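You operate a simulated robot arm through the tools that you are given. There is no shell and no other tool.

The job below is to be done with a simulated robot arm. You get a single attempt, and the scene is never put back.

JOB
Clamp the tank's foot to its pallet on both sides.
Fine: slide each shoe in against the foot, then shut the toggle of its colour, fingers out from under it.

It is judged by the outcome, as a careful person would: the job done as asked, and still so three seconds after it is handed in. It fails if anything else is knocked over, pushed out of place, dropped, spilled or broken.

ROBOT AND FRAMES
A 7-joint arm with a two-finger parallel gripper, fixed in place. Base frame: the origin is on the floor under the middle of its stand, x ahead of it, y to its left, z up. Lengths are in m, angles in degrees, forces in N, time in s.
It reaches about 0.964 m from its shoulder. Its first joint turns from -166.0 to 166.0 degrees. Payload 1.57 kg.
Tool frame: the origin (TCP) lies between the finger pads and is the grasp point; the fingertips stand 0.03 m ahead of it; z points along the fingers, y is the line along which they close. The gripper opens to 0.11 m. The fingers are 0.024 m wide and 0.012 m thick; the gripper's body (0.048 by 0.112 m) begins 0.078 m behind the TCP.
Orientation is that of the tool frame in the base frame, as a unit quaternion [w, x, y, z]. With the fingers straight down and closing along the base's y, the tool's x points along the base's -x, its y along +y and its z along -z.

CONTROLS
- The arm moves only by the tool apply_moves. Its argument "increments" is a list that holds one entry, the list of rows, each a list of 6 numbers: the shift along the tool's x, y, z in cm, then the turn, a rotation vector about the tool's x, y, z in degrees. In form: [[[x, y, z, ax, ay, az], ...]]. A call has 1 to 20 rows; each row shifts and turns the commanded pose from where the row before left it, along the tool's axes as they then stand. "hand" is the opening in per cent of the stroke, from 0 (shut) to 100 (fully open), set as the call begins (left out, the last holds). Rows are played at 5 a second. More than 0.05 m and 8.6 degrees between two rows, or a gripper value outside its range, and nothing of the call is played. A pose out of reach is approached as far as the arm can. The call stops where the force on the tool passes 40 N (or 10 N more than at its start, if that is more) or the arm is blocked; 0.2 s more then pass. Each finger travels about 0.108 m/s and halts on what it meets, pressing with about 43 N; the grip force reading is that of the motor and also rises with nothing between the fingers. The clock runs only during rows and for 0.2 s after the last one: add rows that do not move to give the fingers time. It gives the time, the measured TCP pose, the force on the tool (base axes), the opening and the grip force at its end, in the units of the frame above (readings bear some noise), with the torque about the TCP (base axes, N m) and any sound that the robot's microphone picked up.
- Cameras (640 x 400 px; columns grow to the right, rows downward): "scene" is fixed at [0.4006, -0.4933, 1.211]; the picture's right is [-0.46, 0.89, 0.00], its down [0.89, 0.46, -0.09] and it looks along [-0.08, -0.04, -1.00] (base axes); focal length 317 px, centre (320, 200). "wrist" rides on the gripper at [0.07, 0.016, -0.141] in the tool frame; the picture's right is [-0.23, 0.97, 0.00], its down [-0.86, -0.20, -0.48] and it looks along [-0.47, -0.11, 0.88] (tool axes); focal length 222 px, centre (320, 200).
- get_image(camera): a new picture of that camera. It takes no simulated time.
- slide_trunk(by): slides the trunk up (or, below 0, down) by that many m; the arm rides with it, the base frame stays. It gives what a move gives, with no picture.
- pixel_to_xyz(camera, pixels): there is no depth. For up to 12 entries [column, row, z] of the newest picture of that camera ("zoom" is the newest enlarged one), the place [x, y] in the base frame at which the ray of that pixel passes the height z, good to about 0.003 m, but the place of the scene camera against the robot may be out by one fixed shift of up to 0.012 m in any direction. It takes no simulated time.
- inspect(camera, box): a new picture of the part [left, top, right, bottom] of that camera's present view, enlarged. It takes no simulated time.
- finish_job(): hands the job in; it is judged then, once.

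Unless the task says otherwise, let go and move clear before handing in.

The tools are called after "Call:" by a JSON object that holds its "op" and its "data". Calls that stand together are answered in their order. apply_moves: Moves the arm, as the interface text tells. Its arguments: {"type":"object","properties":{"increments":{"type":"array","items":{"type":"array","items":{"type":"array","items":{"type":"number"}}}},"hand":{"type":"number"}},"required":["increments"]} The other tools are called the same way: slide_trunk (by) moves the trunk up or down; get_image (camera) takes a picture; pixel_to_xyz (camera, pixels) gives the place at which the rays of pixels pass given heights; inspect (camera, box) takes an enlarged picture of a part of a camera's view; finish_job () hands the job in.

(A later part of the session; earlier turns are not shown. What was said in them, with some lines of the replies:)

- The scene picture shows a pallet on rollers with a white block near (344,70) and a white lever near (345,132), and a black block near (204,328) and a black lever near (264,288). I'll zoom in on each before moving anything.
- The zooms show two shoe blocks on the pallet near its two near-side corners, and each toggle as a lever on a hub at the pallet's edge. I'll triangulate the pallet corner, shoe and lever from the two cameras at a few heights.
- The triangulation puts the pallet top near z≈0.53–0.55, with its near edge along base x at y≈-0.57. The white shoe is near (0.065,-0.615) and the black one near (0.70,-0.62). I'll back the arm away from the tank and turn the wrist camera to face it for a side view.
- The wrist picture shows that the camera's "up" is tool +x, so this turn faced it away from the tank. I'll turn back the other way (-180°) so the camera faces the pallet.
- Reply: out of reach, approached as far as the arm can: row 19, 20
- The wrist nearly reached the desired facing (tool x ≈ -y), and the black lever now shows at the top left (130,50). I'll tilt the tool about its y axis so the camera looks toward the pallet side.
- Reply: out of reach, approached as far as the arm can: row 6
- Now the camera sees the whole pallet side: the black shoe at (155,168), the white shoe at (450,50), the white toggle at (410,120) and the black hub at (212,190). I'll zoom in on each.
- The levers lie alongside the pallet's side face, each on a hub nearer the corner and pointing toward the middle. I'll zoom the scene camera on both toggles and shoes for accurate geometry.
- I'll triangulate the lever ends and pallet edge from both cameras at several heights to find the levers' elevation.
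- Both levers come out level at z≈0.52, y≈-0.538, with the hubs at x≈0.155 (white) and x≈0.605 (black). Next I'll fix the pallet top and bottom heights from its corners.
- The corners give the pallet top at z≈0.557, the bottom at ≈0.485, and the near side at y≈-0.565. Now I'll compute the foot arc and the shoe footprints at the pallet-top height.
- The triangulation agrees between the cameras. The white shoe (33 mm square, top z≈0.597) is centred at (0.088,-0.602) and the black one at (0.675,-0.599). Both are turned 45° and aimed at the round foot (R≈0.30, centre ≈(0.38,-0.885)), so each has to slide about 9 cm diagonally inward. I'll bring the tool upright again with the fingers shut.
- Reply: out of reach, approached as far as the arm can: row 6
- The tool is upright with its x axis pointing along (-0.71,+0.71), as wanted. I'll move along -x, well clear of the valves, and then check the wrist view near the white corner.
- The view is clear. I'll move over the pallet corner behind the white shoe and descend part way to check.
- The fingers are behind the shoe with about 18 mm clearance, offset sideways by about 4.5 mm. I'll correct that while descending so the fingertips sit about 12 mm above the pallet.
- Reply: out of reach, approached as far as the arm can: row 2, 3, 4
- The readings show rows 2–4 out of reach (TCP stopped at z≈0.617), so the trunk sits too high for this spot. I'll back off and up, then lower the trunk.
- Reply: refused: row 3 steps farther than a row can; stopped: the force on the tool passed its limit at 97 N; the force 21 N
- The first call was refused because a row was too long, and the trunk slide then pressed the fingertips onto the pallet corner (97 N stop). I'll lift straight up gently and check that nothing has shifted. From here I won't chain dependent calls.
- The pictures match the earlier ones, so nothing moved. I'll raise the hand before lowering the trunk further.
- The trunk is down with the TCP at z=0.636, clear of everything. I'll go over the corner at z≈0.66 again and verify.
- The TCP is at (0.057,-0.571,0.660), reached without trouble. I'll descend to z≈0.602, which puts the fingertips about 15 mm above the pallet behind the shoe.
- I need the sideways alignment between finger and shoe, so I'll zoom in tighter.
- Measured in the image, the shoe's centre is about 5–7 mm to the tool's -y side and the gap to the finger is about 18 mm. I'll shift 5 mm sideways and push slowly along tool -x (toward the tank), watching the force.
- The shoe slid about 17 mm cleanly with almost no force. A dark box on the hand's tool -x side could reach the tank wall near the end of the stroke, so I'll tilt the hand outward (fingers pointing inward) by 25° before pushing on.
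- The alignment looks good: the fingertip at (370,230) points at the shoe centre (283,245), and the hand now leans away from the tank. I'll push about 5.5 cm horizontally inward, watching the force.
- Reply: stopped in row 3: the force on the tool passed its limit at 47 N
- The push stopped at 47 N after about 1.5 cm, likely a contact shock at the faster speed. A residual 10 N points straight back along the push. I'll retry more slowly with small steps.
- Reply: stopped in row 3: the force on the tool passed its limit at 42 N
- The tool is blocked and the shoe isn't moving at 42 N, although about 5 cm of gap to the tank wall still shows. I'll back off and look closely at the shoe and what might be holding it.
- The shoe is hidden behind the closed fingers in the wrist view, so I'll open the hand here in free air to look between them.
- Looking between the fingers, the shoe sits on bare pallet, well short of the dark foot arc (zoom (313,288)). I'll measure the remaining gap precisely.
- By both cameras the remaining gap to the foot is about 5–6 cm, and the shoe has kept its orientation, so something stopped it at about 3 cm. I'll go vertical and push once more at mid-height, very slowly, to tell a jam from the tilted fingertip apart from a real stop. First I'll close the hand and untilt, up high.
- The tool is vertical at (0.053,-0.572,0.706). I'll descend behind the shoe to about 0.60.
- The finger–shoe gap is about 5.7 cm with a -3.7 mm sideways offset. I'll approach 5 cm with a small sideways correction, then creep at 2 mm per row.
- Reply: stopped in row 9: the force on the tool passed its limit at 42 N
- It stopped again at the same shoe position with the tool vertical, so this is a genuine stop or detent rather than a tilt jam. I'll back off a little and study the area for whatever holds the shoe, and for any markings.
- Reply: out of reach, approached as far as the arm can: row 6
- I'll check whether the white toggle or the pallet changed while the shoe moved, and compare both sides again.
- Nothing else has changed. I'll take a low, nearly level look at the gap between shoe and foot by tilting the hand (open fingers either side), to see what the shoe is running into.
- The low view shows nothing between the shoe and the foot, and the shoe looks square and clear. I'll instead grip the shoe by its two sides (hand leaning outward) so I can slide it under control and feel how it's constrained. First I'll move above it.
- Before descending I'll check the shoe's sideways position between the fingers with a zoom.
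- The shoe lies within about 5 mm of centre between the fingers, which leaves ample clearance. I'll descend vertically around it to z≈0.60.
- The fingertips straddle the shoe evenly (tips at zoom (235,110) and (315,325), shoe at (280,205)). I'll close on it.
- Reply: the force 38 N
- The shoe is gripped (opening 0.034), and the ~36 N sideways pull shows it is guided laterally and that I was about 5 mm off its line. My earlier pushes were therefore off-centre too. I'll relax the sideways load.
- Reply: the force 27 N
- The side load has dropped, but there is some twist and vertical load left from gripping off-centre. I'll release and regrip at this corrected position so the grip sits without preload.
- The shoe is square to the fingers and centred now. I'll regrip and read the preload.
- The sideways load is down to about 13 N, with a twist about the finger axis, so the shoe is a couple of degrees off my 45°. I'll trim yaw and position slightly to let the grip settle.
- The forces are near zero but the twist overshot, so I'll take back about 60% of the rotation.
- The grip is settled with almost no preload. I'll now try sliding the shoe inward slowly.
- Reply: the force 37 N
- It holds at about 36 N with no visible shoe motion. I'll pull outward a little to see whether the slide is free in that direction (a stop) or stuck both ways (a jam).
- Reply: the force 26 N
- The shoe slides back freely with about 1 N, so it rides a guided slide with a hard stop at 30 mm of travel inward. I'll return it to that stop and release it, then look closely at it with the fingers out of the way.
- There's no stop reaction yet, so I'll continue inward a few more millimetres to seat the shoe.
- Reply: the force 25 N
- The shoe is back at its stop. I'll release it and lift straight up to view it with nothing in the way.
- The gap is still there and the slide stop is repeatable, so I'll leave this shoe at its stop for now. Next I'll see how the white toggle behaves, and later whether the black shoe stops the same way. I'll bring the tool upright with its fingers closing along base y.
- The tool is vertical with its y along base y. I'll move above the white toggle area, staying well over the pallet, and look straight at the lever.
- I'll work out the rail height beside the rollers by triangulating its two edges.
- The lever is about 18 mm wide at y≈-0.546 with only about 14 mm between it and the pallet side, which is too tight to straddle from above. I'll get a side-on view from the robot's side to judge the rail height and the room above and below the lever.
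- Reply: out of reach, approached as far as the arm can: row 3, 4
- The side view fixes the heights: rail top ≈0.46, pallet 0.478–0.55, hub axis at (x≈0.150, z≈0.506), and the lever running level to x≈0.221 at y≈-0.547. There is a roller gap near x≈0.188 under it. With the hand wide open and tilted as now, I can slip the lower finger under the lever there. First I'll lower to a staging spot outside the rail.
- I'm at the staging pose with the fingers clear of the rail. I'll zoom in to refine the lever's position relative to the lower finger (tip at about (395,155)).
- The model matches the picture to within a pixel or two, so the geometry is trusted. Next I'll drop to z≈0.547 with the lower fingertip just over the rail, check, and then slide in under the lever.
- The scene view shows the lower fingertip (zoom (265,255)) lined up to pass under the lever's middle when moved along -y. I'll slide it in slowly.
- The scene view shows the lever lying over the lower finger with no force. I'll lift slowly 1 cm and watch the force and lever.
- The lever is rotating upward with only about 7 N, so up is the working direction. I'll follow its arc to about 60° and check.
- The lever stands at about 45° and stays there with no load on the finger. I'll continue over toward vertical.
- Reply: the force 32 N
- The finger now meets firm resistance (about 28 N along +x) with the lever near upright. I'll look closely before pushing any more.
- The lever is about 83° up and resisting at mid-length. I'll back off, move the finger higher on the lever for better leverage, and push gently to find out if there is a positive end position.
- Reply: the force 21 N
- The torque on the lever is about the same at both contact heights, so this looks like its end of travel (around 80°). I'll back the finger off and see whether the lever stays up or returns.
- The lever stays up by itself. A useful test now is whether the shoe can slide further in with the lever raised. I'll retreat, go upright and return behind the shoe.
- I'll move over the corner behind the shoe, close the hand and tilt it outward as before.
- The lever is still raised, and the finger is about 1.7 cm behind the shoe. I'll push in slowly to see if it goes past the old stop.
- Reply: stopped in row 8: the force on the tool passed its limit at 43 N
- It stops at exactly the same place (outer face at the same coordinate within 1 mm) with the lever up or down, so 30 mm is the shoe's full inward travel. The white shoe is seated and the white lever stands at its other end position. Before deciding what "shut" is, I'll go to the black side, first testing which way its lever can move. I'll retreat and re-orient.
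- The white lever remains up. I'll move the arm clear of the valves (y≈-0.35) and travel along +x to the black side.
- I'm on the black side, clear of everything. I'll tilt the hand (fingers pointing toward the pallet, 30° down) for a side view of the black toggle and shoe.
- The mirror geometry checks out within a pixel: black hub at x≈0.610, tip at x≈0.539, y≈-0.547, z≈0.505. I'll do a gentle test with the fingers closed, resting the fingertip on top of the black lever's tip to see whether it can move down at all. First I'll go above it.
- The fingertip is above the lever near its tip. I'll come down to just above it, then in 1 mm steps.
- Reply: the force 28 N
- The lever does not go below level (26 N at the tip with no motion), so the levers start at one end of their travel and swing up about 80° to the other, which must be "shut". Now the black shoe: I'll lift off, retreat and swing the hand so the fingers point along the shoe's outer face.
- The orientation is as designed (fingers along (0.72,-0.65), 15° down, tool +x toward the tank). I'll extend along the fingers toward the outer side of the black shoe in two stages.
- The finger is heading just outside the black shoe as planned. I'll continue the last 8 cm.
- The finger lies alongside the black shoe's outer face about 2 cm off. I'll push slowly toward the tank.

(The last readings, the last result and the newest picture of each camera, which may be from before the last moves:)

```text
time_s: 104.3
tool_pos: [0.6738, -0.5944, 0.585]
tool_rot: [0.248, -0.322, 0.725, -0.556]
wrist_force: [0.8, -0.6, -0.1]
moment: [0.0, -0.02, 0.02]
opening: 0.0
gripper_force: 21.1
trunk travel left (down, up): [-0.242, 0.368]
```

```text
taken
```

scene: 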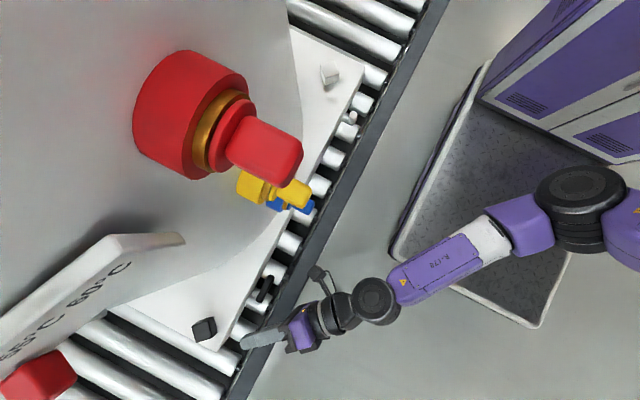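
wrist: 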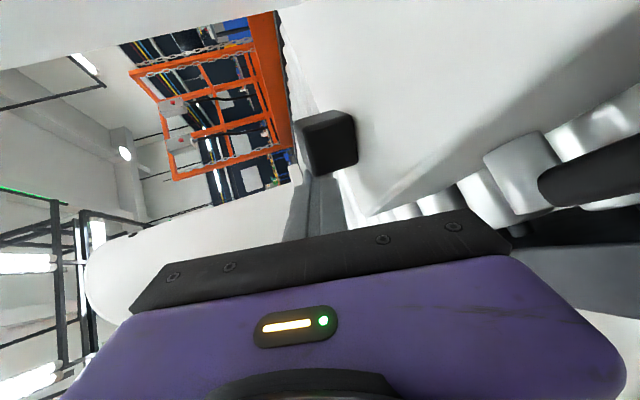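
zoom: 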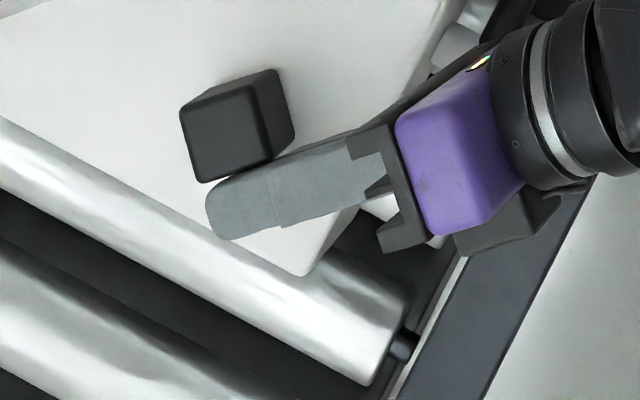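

The black shoe is sliding in freely (about 2.2 cm so far, no force). I'll continue in small steps until it stops.

Call:
{"op": "apply_moves", "data": {"increments": [[[0.2, 0, -0.01, 0, 0, 0], [0.2, 0, -0.01, 0, 0, 0], [0.2, 0, -0.01, 0, 0, 0], [0.2, 0, -0.01, 0, 0, 0], [0.2, 0, -0.01, 0, 0, 0], [0.2, 0, -0.01, 0, 0, 0], [0.2, 0, -0.01, 0, 0, 0], [0.2, 0, -0.01, 0, 0, 0], [0.2, 0, -0.01, 0, 0, 0], [0.2, 0, -0.01, 0, 0, 0]]], "hand": 0}}

Call:
{"op": "inspect", "data": {"camera": "scene", "box": [170, 290, 270, 380]}}

```text
time_s: 106.5
tool_pos: [0.6684, -0.6009, 0.5834]
tool_rot: [0.257, -0.33, 0.722, -0.552]
wrist_force: [6.0, 5.0, -0.3]
moment: [-0.06, -0.02, -0.03]
opening: 0.0
gripper_force: 21.4
trunk travel left (down, up): [-0.242, 0.368]
stopped in row 10: the force on the tool passed its limit at 40 N (the readings are from after the stop); the commanded pose is now the measured one
```

```text
4.44 times, centred on (220, 335) of scene
```

zoom: 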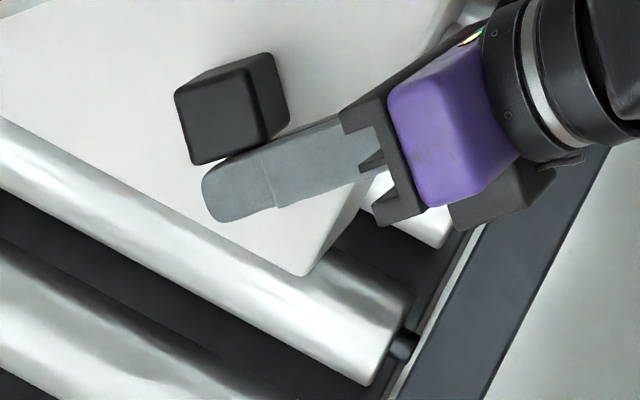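

The black shoe stopped after the same 30 mm travel (predicted TCP w=0.048, measured 0.0477), so both shoes are fully home. I'll back off and retract along the fingers.

Call:
{"op": "apply_moves", "data": {"increments": [[[-0.5, 0, 0, 0, 0, 0], [-1.5, 0, 0, 0, 0, 0], [-1.5, 0, 0, 0, 0, 0], [0, -0.5, -4.0, 0, 0, 0], [0, -0.5, -4.0, 0, 0, 0], [0, -0.5, -4.0, 0, 0, 0], [0, 0, -4.0, 0, 0, 0], [0, 0, -4.0, 0, 0, 0], [0, 0, 0, 0, 0, 0]]], "hand": 0}}

Call:
{"op": "get_image", "data": {"camera": "scene"}}

Call:
{"op": "inspect", "data": {"camera": "scene", "box": [130, 240, 270, 370]}}

```text
time_s: 108.5
tool_pos: [0.5441, -0.4499, 0.6492]
tool_rot: [0.254, -0.327, 0.723, -0.553]
wrist_force: [-0.4, 0.0, 0.3]
moment: [-0.02, 0.0, -0.02]
opening: 0.0
gripper_force: 21.7
trunk travel left (down, up): [-0.242, 0.368]
```

```text
taken
```

scene: 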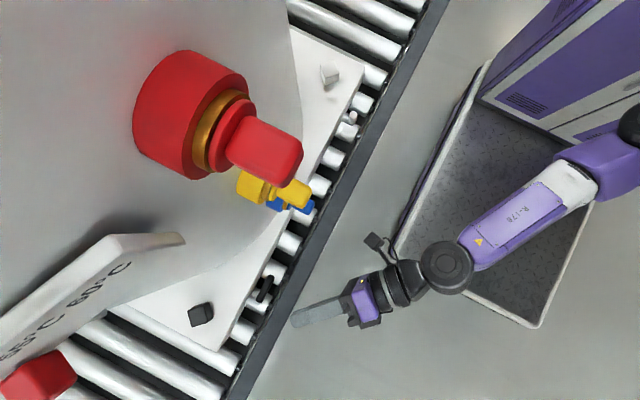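

```text
3.08 times, centred on (200, 305) of scene
```

zoom: 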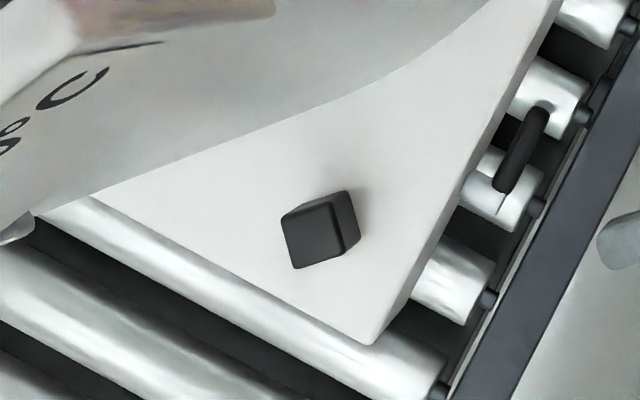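

Both shoes are at their stops. Now the black toggle: I'll rotate back to the lifting orientation (fingers toward -y, 30° down, hand wide open).

Call:
{"op": "apply_moves", "data": {"increments": [[[0, 0, 0, -2.38, 7.57, 3.11], [0, 0, 0, -2.38, 7.57, 3.11], [0, 0, 0, -2.38, 7.57, 3.11], [0, 0, 0, -2.38, 7.57, 3.11], [0, 0, 0, -2.38, 7.57, 3.11], [0, 0, 0, -2.38, 7.57, 3.11], [0, 0, 0, 0, 0, 0]]], "hand": 100}}

Call:
{"op": "get_image", "data": {"camera": "wrist"}}

```text
time_s: 110.1
tool_pos: [0.5448, -0.4517, 0.6512]
tool_rot: [-0.001, 0.0, 0.868, -0.497]
wrist_force: [-0.8, 0.3, 0.9]
moment: [-0.03, 0.02, 0.02]
opening: 0.1099
gripper_force: 0.1
trunk travel left (down, up): [-0.242, 0.368]
```

```text
taken
```

wrist: 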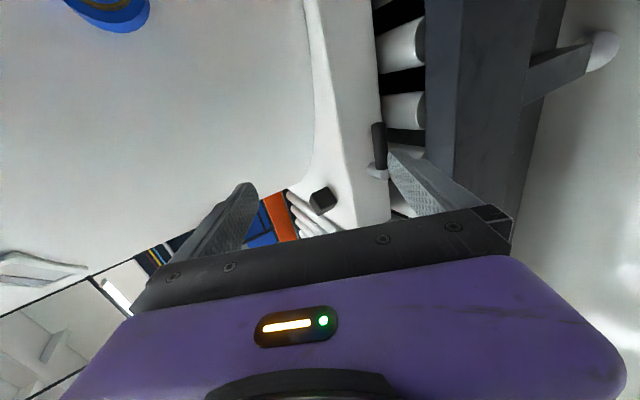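

The orientation is right. I'll move to the staging point outside the rail at x≈0.576, over the roller gap under the lever.

Call:
{"op": "apply_moves", "data": {"increments": [[[-1.03, 2.26, 3.0, 0, 0, 0], [-1.03, 2.26, 3.0, 0, 0, 0], [-1.03, 2.26, 3.0, 0, 0, 0], [0, 0, 0, 0, 0, 0]]], "hand": 100}}

Call:
{"op": "get_image", "data": {"camera": "wrist"}}

Call:
{"op": "inspect", "data": {"camera": "wrist", "box": [320, 80, 460, 200]}}

Call:
{"op": "inspect", "data": {"camera": "scene", "box": [230, 250, 340, 340]}}

```text
time_s: 111.1
tool_pos: [0.5782, -0.4949, 0.546]
tool_rot: [0.0, -0.001, 0.868, -0.497]
wrist_force: [-0.8, 0.1, 0.4]
moment: [0.0, -0.03, -0.03]
opening: 0.1101
gripper_force: 0.1
trunk travel left (down, up): [-0.242, 0.368]
```

```text
taken
```

wrist: 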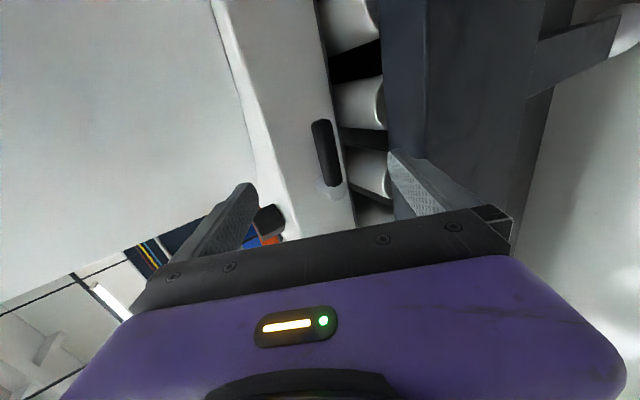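

```text
3.33 times, centred on (390, 140) of wrist
```

zoom: 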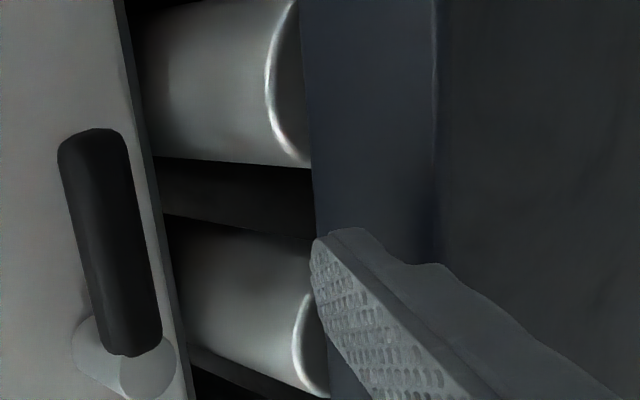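

```text
4.44 times, centred on (285, 295) of scene
```

zoom: 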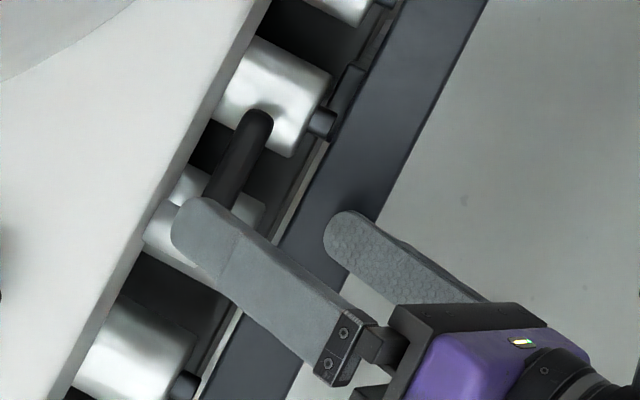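

The lower fingertip is lined up with the lever's middle. I'll slide in under it slowly, as on the white side.

Call:
{"op": "apply_moves", "data": {"increments": [[[0.3, -0.254, 0.432, 0, 0, 0], [0, -0.254, 0.432, 0, 0, 0], [0, -0.254, 0.432, 0, 0, 0], [0, -0.254, 0.432, 0, 0, 0], [0, -0.254, 0.432, 0, 0, 0], [0, -0.254, 0.432, 0, 0, 0], [0, -0.254, 0.432, 0, 0, 0], [0, -0.254, 0.432, 0, 0, 0], [0, -0.254, 0.432, 0, 0, 0], [0, -0.254, 0.432, 0, 0, 0], [0, -0.254, 0.432, 0, 0, 0], [0, -0.15, 0.255, 0, 0, 0], [0, 0, 0, 0, 0, 0]]], "hand": 100}}

Call:
{"op": "inspect", "data": {"camera": "wrist", "box": [320, 100, 460, 210]}}

Call:
{"op": "inspect", "data": {"camera": "scene", "box": [230, 250, 340, 340]}}

```text
time_s: 113.9
tool_pos: [0.5748, -0.5507, 0.545]
tool_rot: [-0.001, -0.001, 0.867, -0.498]
wrist_force: [0.6, 0.6, 0.2]
moment: [0.01, 0.0, 0.0]
opening: 0.1101
gripper_force: 0.0
trunk travel left (down, up): [-0.242, 0.368]
```

```text
3.64 times, centred on (390, 155) of wrist
```

zoom: 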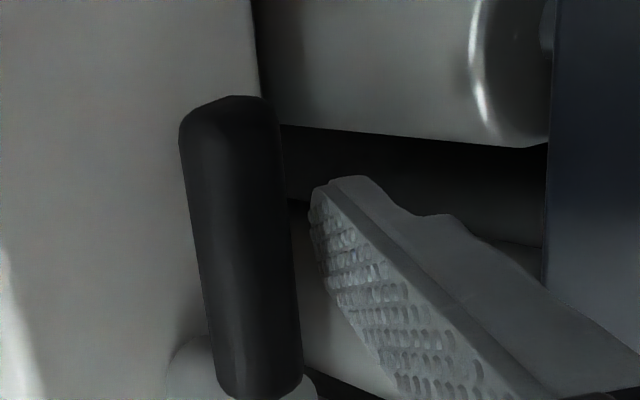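

```text
4.44 times, centred on (285, 295) of scene
```

zoom: 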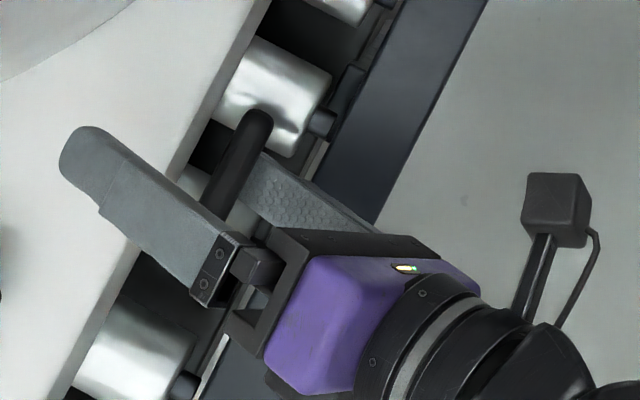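

The finger is under the black lever without contact. I'll lift with the mirrored arc up to about 45°, then check.

Call:
{"op": "apply_moves", "data": {"increments": [[[0, -0.152, 0.259, 0, 0, 0], [0, -0.216, -0.127, 0, 0, 0], [0, -0.216, -0.127, 0, 0, 0], [0, -0.216, -0.127, 0, 0, 0], [0, -0.216, -0.127, 0, 0, 0], [0, -0.216, -0.127, 0, 0, 0], [0.275, -0.345, -0.203, 0, 0, 0], [0.275, -0.345, -0.203, 0, 0, 0], [0.275, -0.345, -0.203, 0, 0, 0], [0.275, -0.345, -0.203, 0, 0, 0], [-0.125, -0.345, -0.203, 0, 0, 0], [-0.25, -0.345, -0.203, 0, 0, 0], [0, 0, 0, 0, 0, 0]]], "hand": 100}}

Call:
{"op": "get_image", "data": {"camera": "wrist"}}

Call:
{"op": "inspect", "data": {"camera": "scene", "box": [230, 250, 340, 340]}}

```text
time_s: 116.7
tool_pos: [0.5667, -0.5537, 0.5823]
tool_rot: [-0.001, 0.0, 0.868, -0.497]
wrist_force: [-1.3, 1.0, -1.6]
moment: [0.03, 0.1, 0.0]
opening: 0.11
gripper_force: 0.1
trunk travel left (down, up): [-0.242, 0.368]
```

```text
taken
```

wrist: 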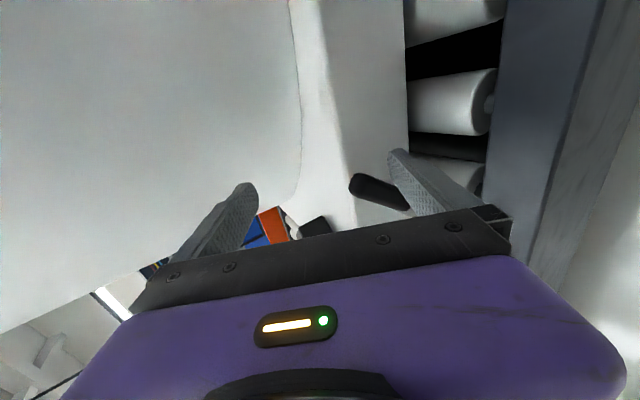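

```text
4.44 times, centred on (285, 295) of scene
```

zoom: 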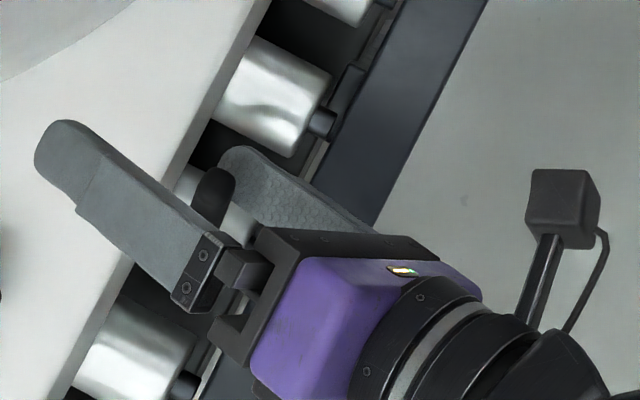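

The black lever is coming up smoothly. I'll continue the arc to its end stop.

Call:
{"op": "apply_moves", "data": {"increments": [[[-0.3, -0.345, -0.203, 0, 0, 0], [-0.4, -0.276, -0.162, 0, 0, 0], [-0.45, -0.276, -0.162, 0, 0, 0], [-0.45, -0.2, -0.117, 0, 0, 0], [-0.35, -0.15, -0.088, 0, 0, 0], [0, 0, 0, 0, 0, 0]]], "hand": 100}}

Call:
{"op": "get_image", "data": {"camera": "wrist"}}

Call:
{"op": "inspect", "data": {"camera": "scene", "box": [230, 250, 340, 340]}}

```text
time_s: 118.1
tool_pos: [0.5835, -0.5538, 0.5946]
tool_rot: [-0.004, 0.001, 0.869, -0.495]
wrist_force: [-20.5, 1.4, -9.3]
moment: [-0.34, 1.28, 0.35]
opening: 0.1101
gripper_force: 0.1
trunk travel left (down, up): [-0.242, 0.368]
```

```text
taken
```

wrist: 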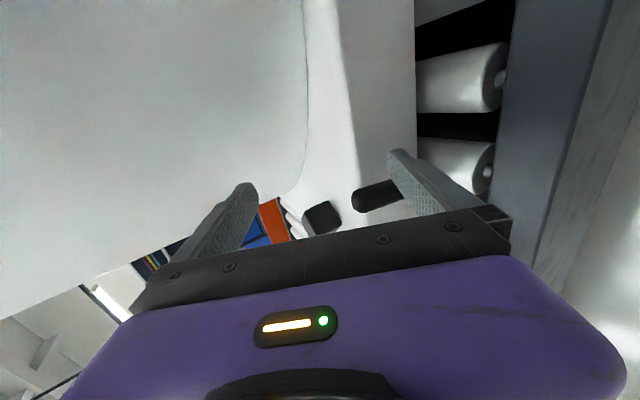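

```text
4.44 times, centred on (285, 295) of scene
```

zoom: 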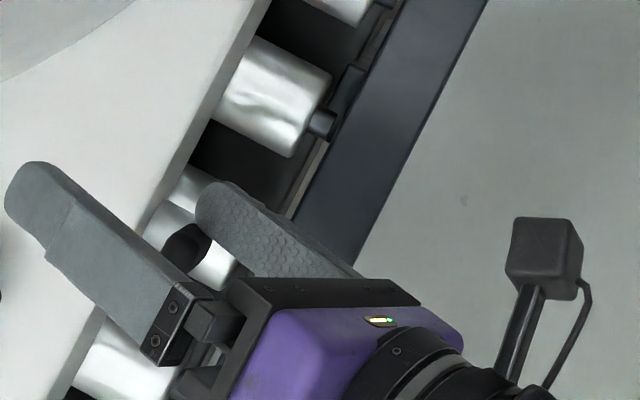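

The black lever meets the same resistance near the mirrored position. To make sure this is the true end of travel and not a dead-centre needing more torque, I'll shift the finger toward the lever's tip and press harder there.

Call:
{"op": "apply_moves", "data": {"increments": [[[0.8, 0, 0, 0, 0, 0], [0, -0.863, -0.507, 0, 0, 0], [0, -0.863, -0.507, 0, 0, 0], [-0.3, 0, 0, 0, 0, 0], [-0.2, 0, 0, 0, 0, 0], [-0.2, 0, 0, 0, 0, 0], [0, 0, 0, 0, 0, 0]]], "hand": 100}}

Call:
{"op": "inspect", "data": {"camera": "wrist", "box": [320, 110, 460, 230]}}

Call:
{"op": "inspect", "data": {"camera": "scene", "box": [230, 270, 310, 340]}}

```text
time_s: 119.7
tool_pos: [0.5795, -0.5561, 0.6171]
tool_rot: [-0.005, 0.001, 0.868, -0.497]
wrist_force: [-37.4, 9.4, 6.5]
moment: [0.36, 1.89, 0.75]
opening: 0.1097
gripper_force: 0.1
trunk travel left (down, up): [-0.242, 0.368]
```

```text
3.33 times, centred on (390, 170) of wrist
```

zoom: 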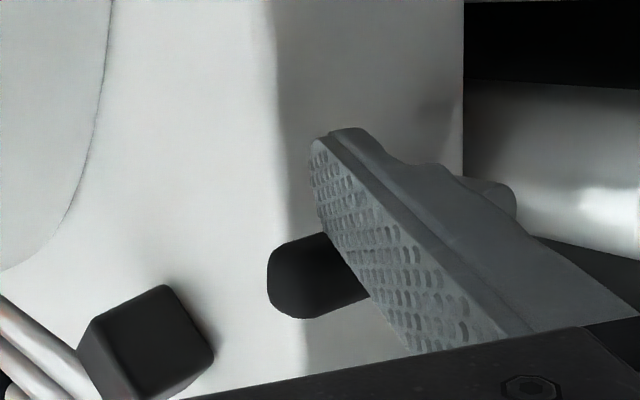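

```text
5.71 times, centred on (270, 305) of scene
```

zoom: 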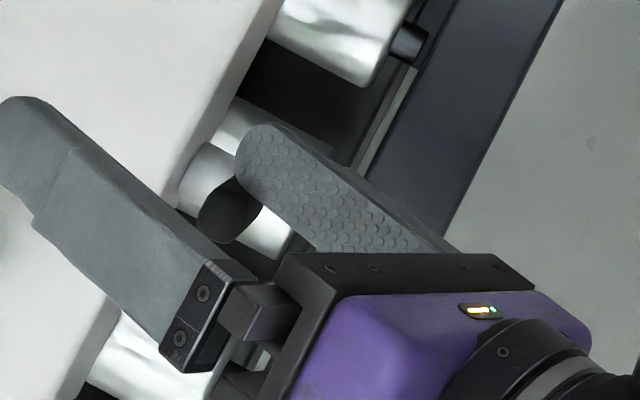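

With 37 N at the tip (about 2 N·m) there's no further motion, so the lever is firmly at its end stop, about 80° up, same as the white one. I'll take the finger off it sideways and withdraw.

Call:
{"op": "apply_moves", "data": {"increments": [[[0.5, 0, 0, 0, 0, 0], [0.8, 0, 0, 0, 0, 0], [1.0, 0, 0, 0, 0, 0], [1.0, 0, 0, 0, 0, 0], [0, 2.03, -3.45, 0, 0, 0], [0, 2.03, -3.45, 0, 0, 0], [0, 2.03, -3.45, 0, 0, 0], [0, 0, 0, 0, 0, 0]]], "hand": 100}}

Call:
{"op": "get_image", "data": {"camera": "wrist"}}

Call:
{"op": "get_image", "data": {"camera": "scene"}}

```text
time_s: 121.5
tool_pos: [0.5508, -0.4344, 0.618]
tool_rot: [0.001, -0.002, 0.868, -0.497]
wrist_force: [0.1, 0.4, 0.3]
moment: [0.0, 0.0, -0.03]
opening: 0.1098
gripper_force: 0.1
trunk travel left (down, up): [-0.242, 0.368]
```

```text
taken
```

wrist: 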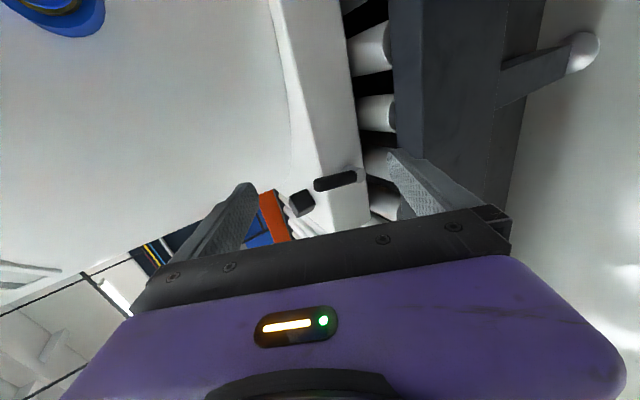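

```text
taken
```

scene: 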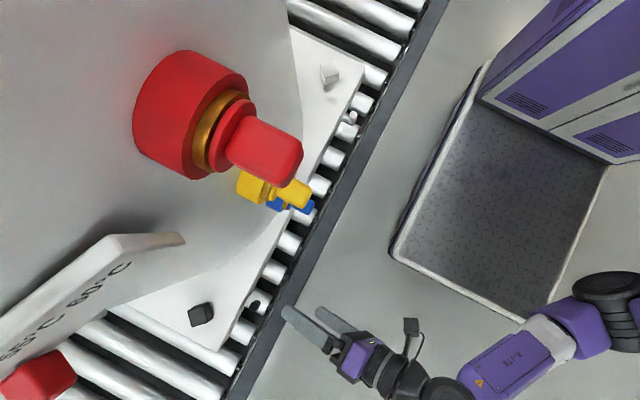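

Both levers now stand up and the fingers are clear. I'll verify the final state of both sides closely, including that the pallet corners haven't shifted.

Call:
{"op": "inspect", "data": {"camera": "scene", "box": [310, 40, 380, 100]}}

Call:
{"op": "inspect", "data": {"camera": "scene", "box": [310, 100, 374, 164]}}

Call:
{"op": "inspect", "data": {"camera": "scene", "box": [180, 290, 250, 360]}}

Call:
{"op": "inspect", "data": {"camera": "scene", "box": [232, 256, 296, 320]}}

Call:
{"op": "inspect", "data": {"camera": "wrist", "box": [270, 130, 400, 240]}}

```text
6.67 times, centred on (345, 70) of scene
```

zoom: 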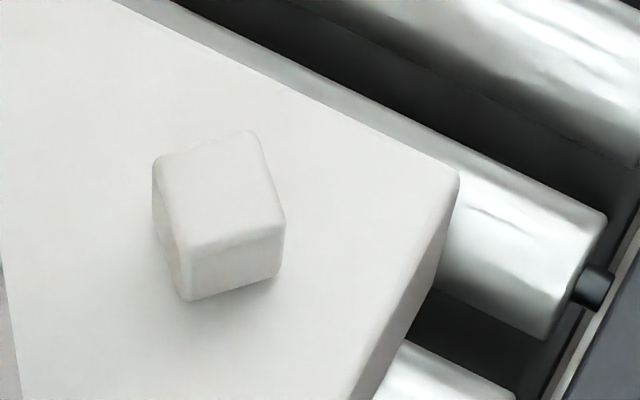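

```text
6.25 times, centred on (342, 132) of scene
```

zoom: 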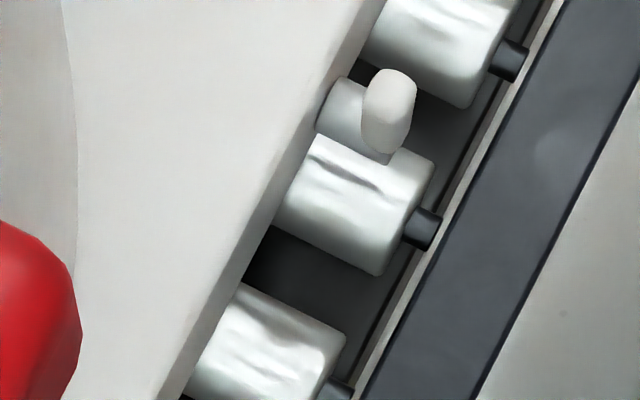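

```text
5.71 times, centred on (215, 325) of scene
```

zoom: 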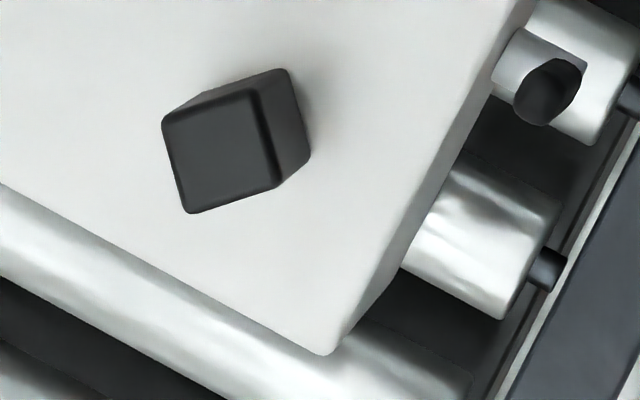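

```text
6.25 times, centred on (264, 288) of scene
```

zoom: 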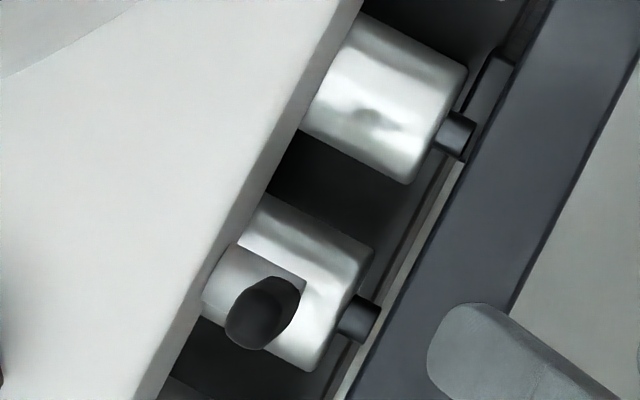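

```text
3.64 times, centred on (335, 185) of wrist
```

zoom: 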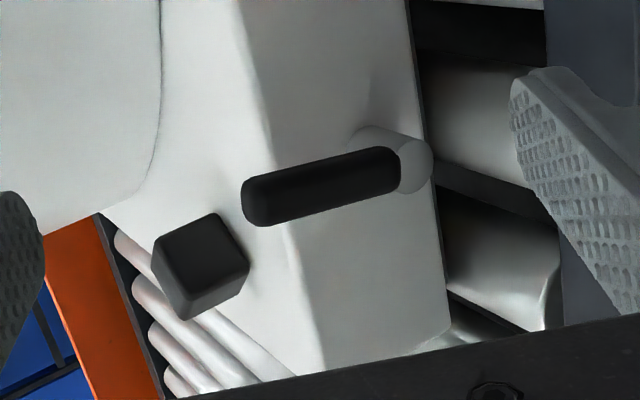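

The pallet corners and both shoes match their stop positions (white shoe corner at (320,65), black at (187,311)). Both levers stand at their end stops with nothing touching them. I'll move the arm well clear before handing in.

Call:
{"op": "apply_moves", "data": {"increments": [[[0, 2.03, -3.45, 0, 0, 0], [0, 2.03, -3.45, 0, 0, 0], [0, -0.86, -4.5, 0, 0, 0], [0, -0.86, -4.5, 0, 0, 0], [0, 0, 0, 0, 0, 0], [0, 0, 0, 0, 0, 0], [0, 0, 0, 0, 0, 0]]], "hand": 100}}

Call:
{"op": "get_image", "data": {"camera": "scene"}}

```text
time_s: 123.1
tool_pos: [0.5542, -0.2881, 0.6755]
tool_rot: [-0.001, -0.001, 0.868, -0.497]
wrist_force: [0.5, 0.1, 0.3]
moment: [0.03, 0.01, -0.02]
opening: 0.11
gripper_force: 0.1
trunk travel left (down, up): [-0.242, 0.368]
```

```text
taken
```

scene: 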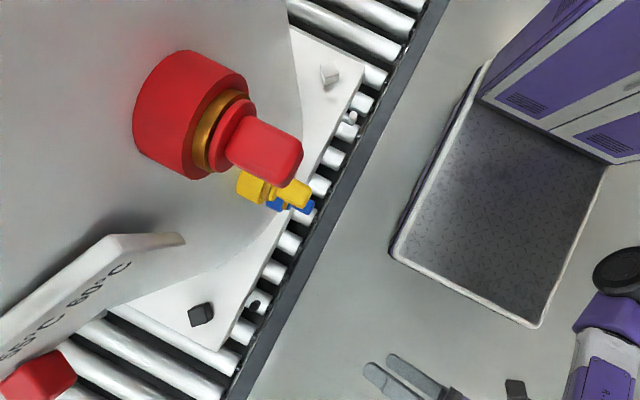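

The final picture shows both shoes at their inward stops, (330,75) and (201,314), and both levers upright at (351,117) and (254,305). The valves and pallet haven't moved and the arm is clear. I'm handing the job in.

Call:
{"op": "finish_job", "data": {}}

```text
The job is handed in.
```

I've handed the job in with both shoes pushed in to their stops and both toggle levers swung up to theirs. Two things about that final state are my reading rather than confirmed.

- **Shoes:** Each shoe slid freely for 30 mm, then stopped hard. The white one didn't move at about 40 N in repeated pushes, and the black one stopped at 40 N. The cameras still show a gap of about 5 cm between each shoe and the visible tank wall. I took the hard stop as "against the foot" because it was the same on both sides, but I never saw contact.
- **Toggles:** Both levers started flat along the pallet side. The black one would not go any lower when pressed, and both stopped about 80° up. I took the upright position as shut because it is the only other end of their travel. There was no click to confirm it. Both levers stay up on their own, and no fingers are near them.

Early on, a trunk move pressed the closed fingertips onto the white-side pallet corner, peaking at 97 N. Pictures taken afterwards showed nothing had moved, and the final views show the pallet, tank and valves where they started. The arm is clear with the hand open.
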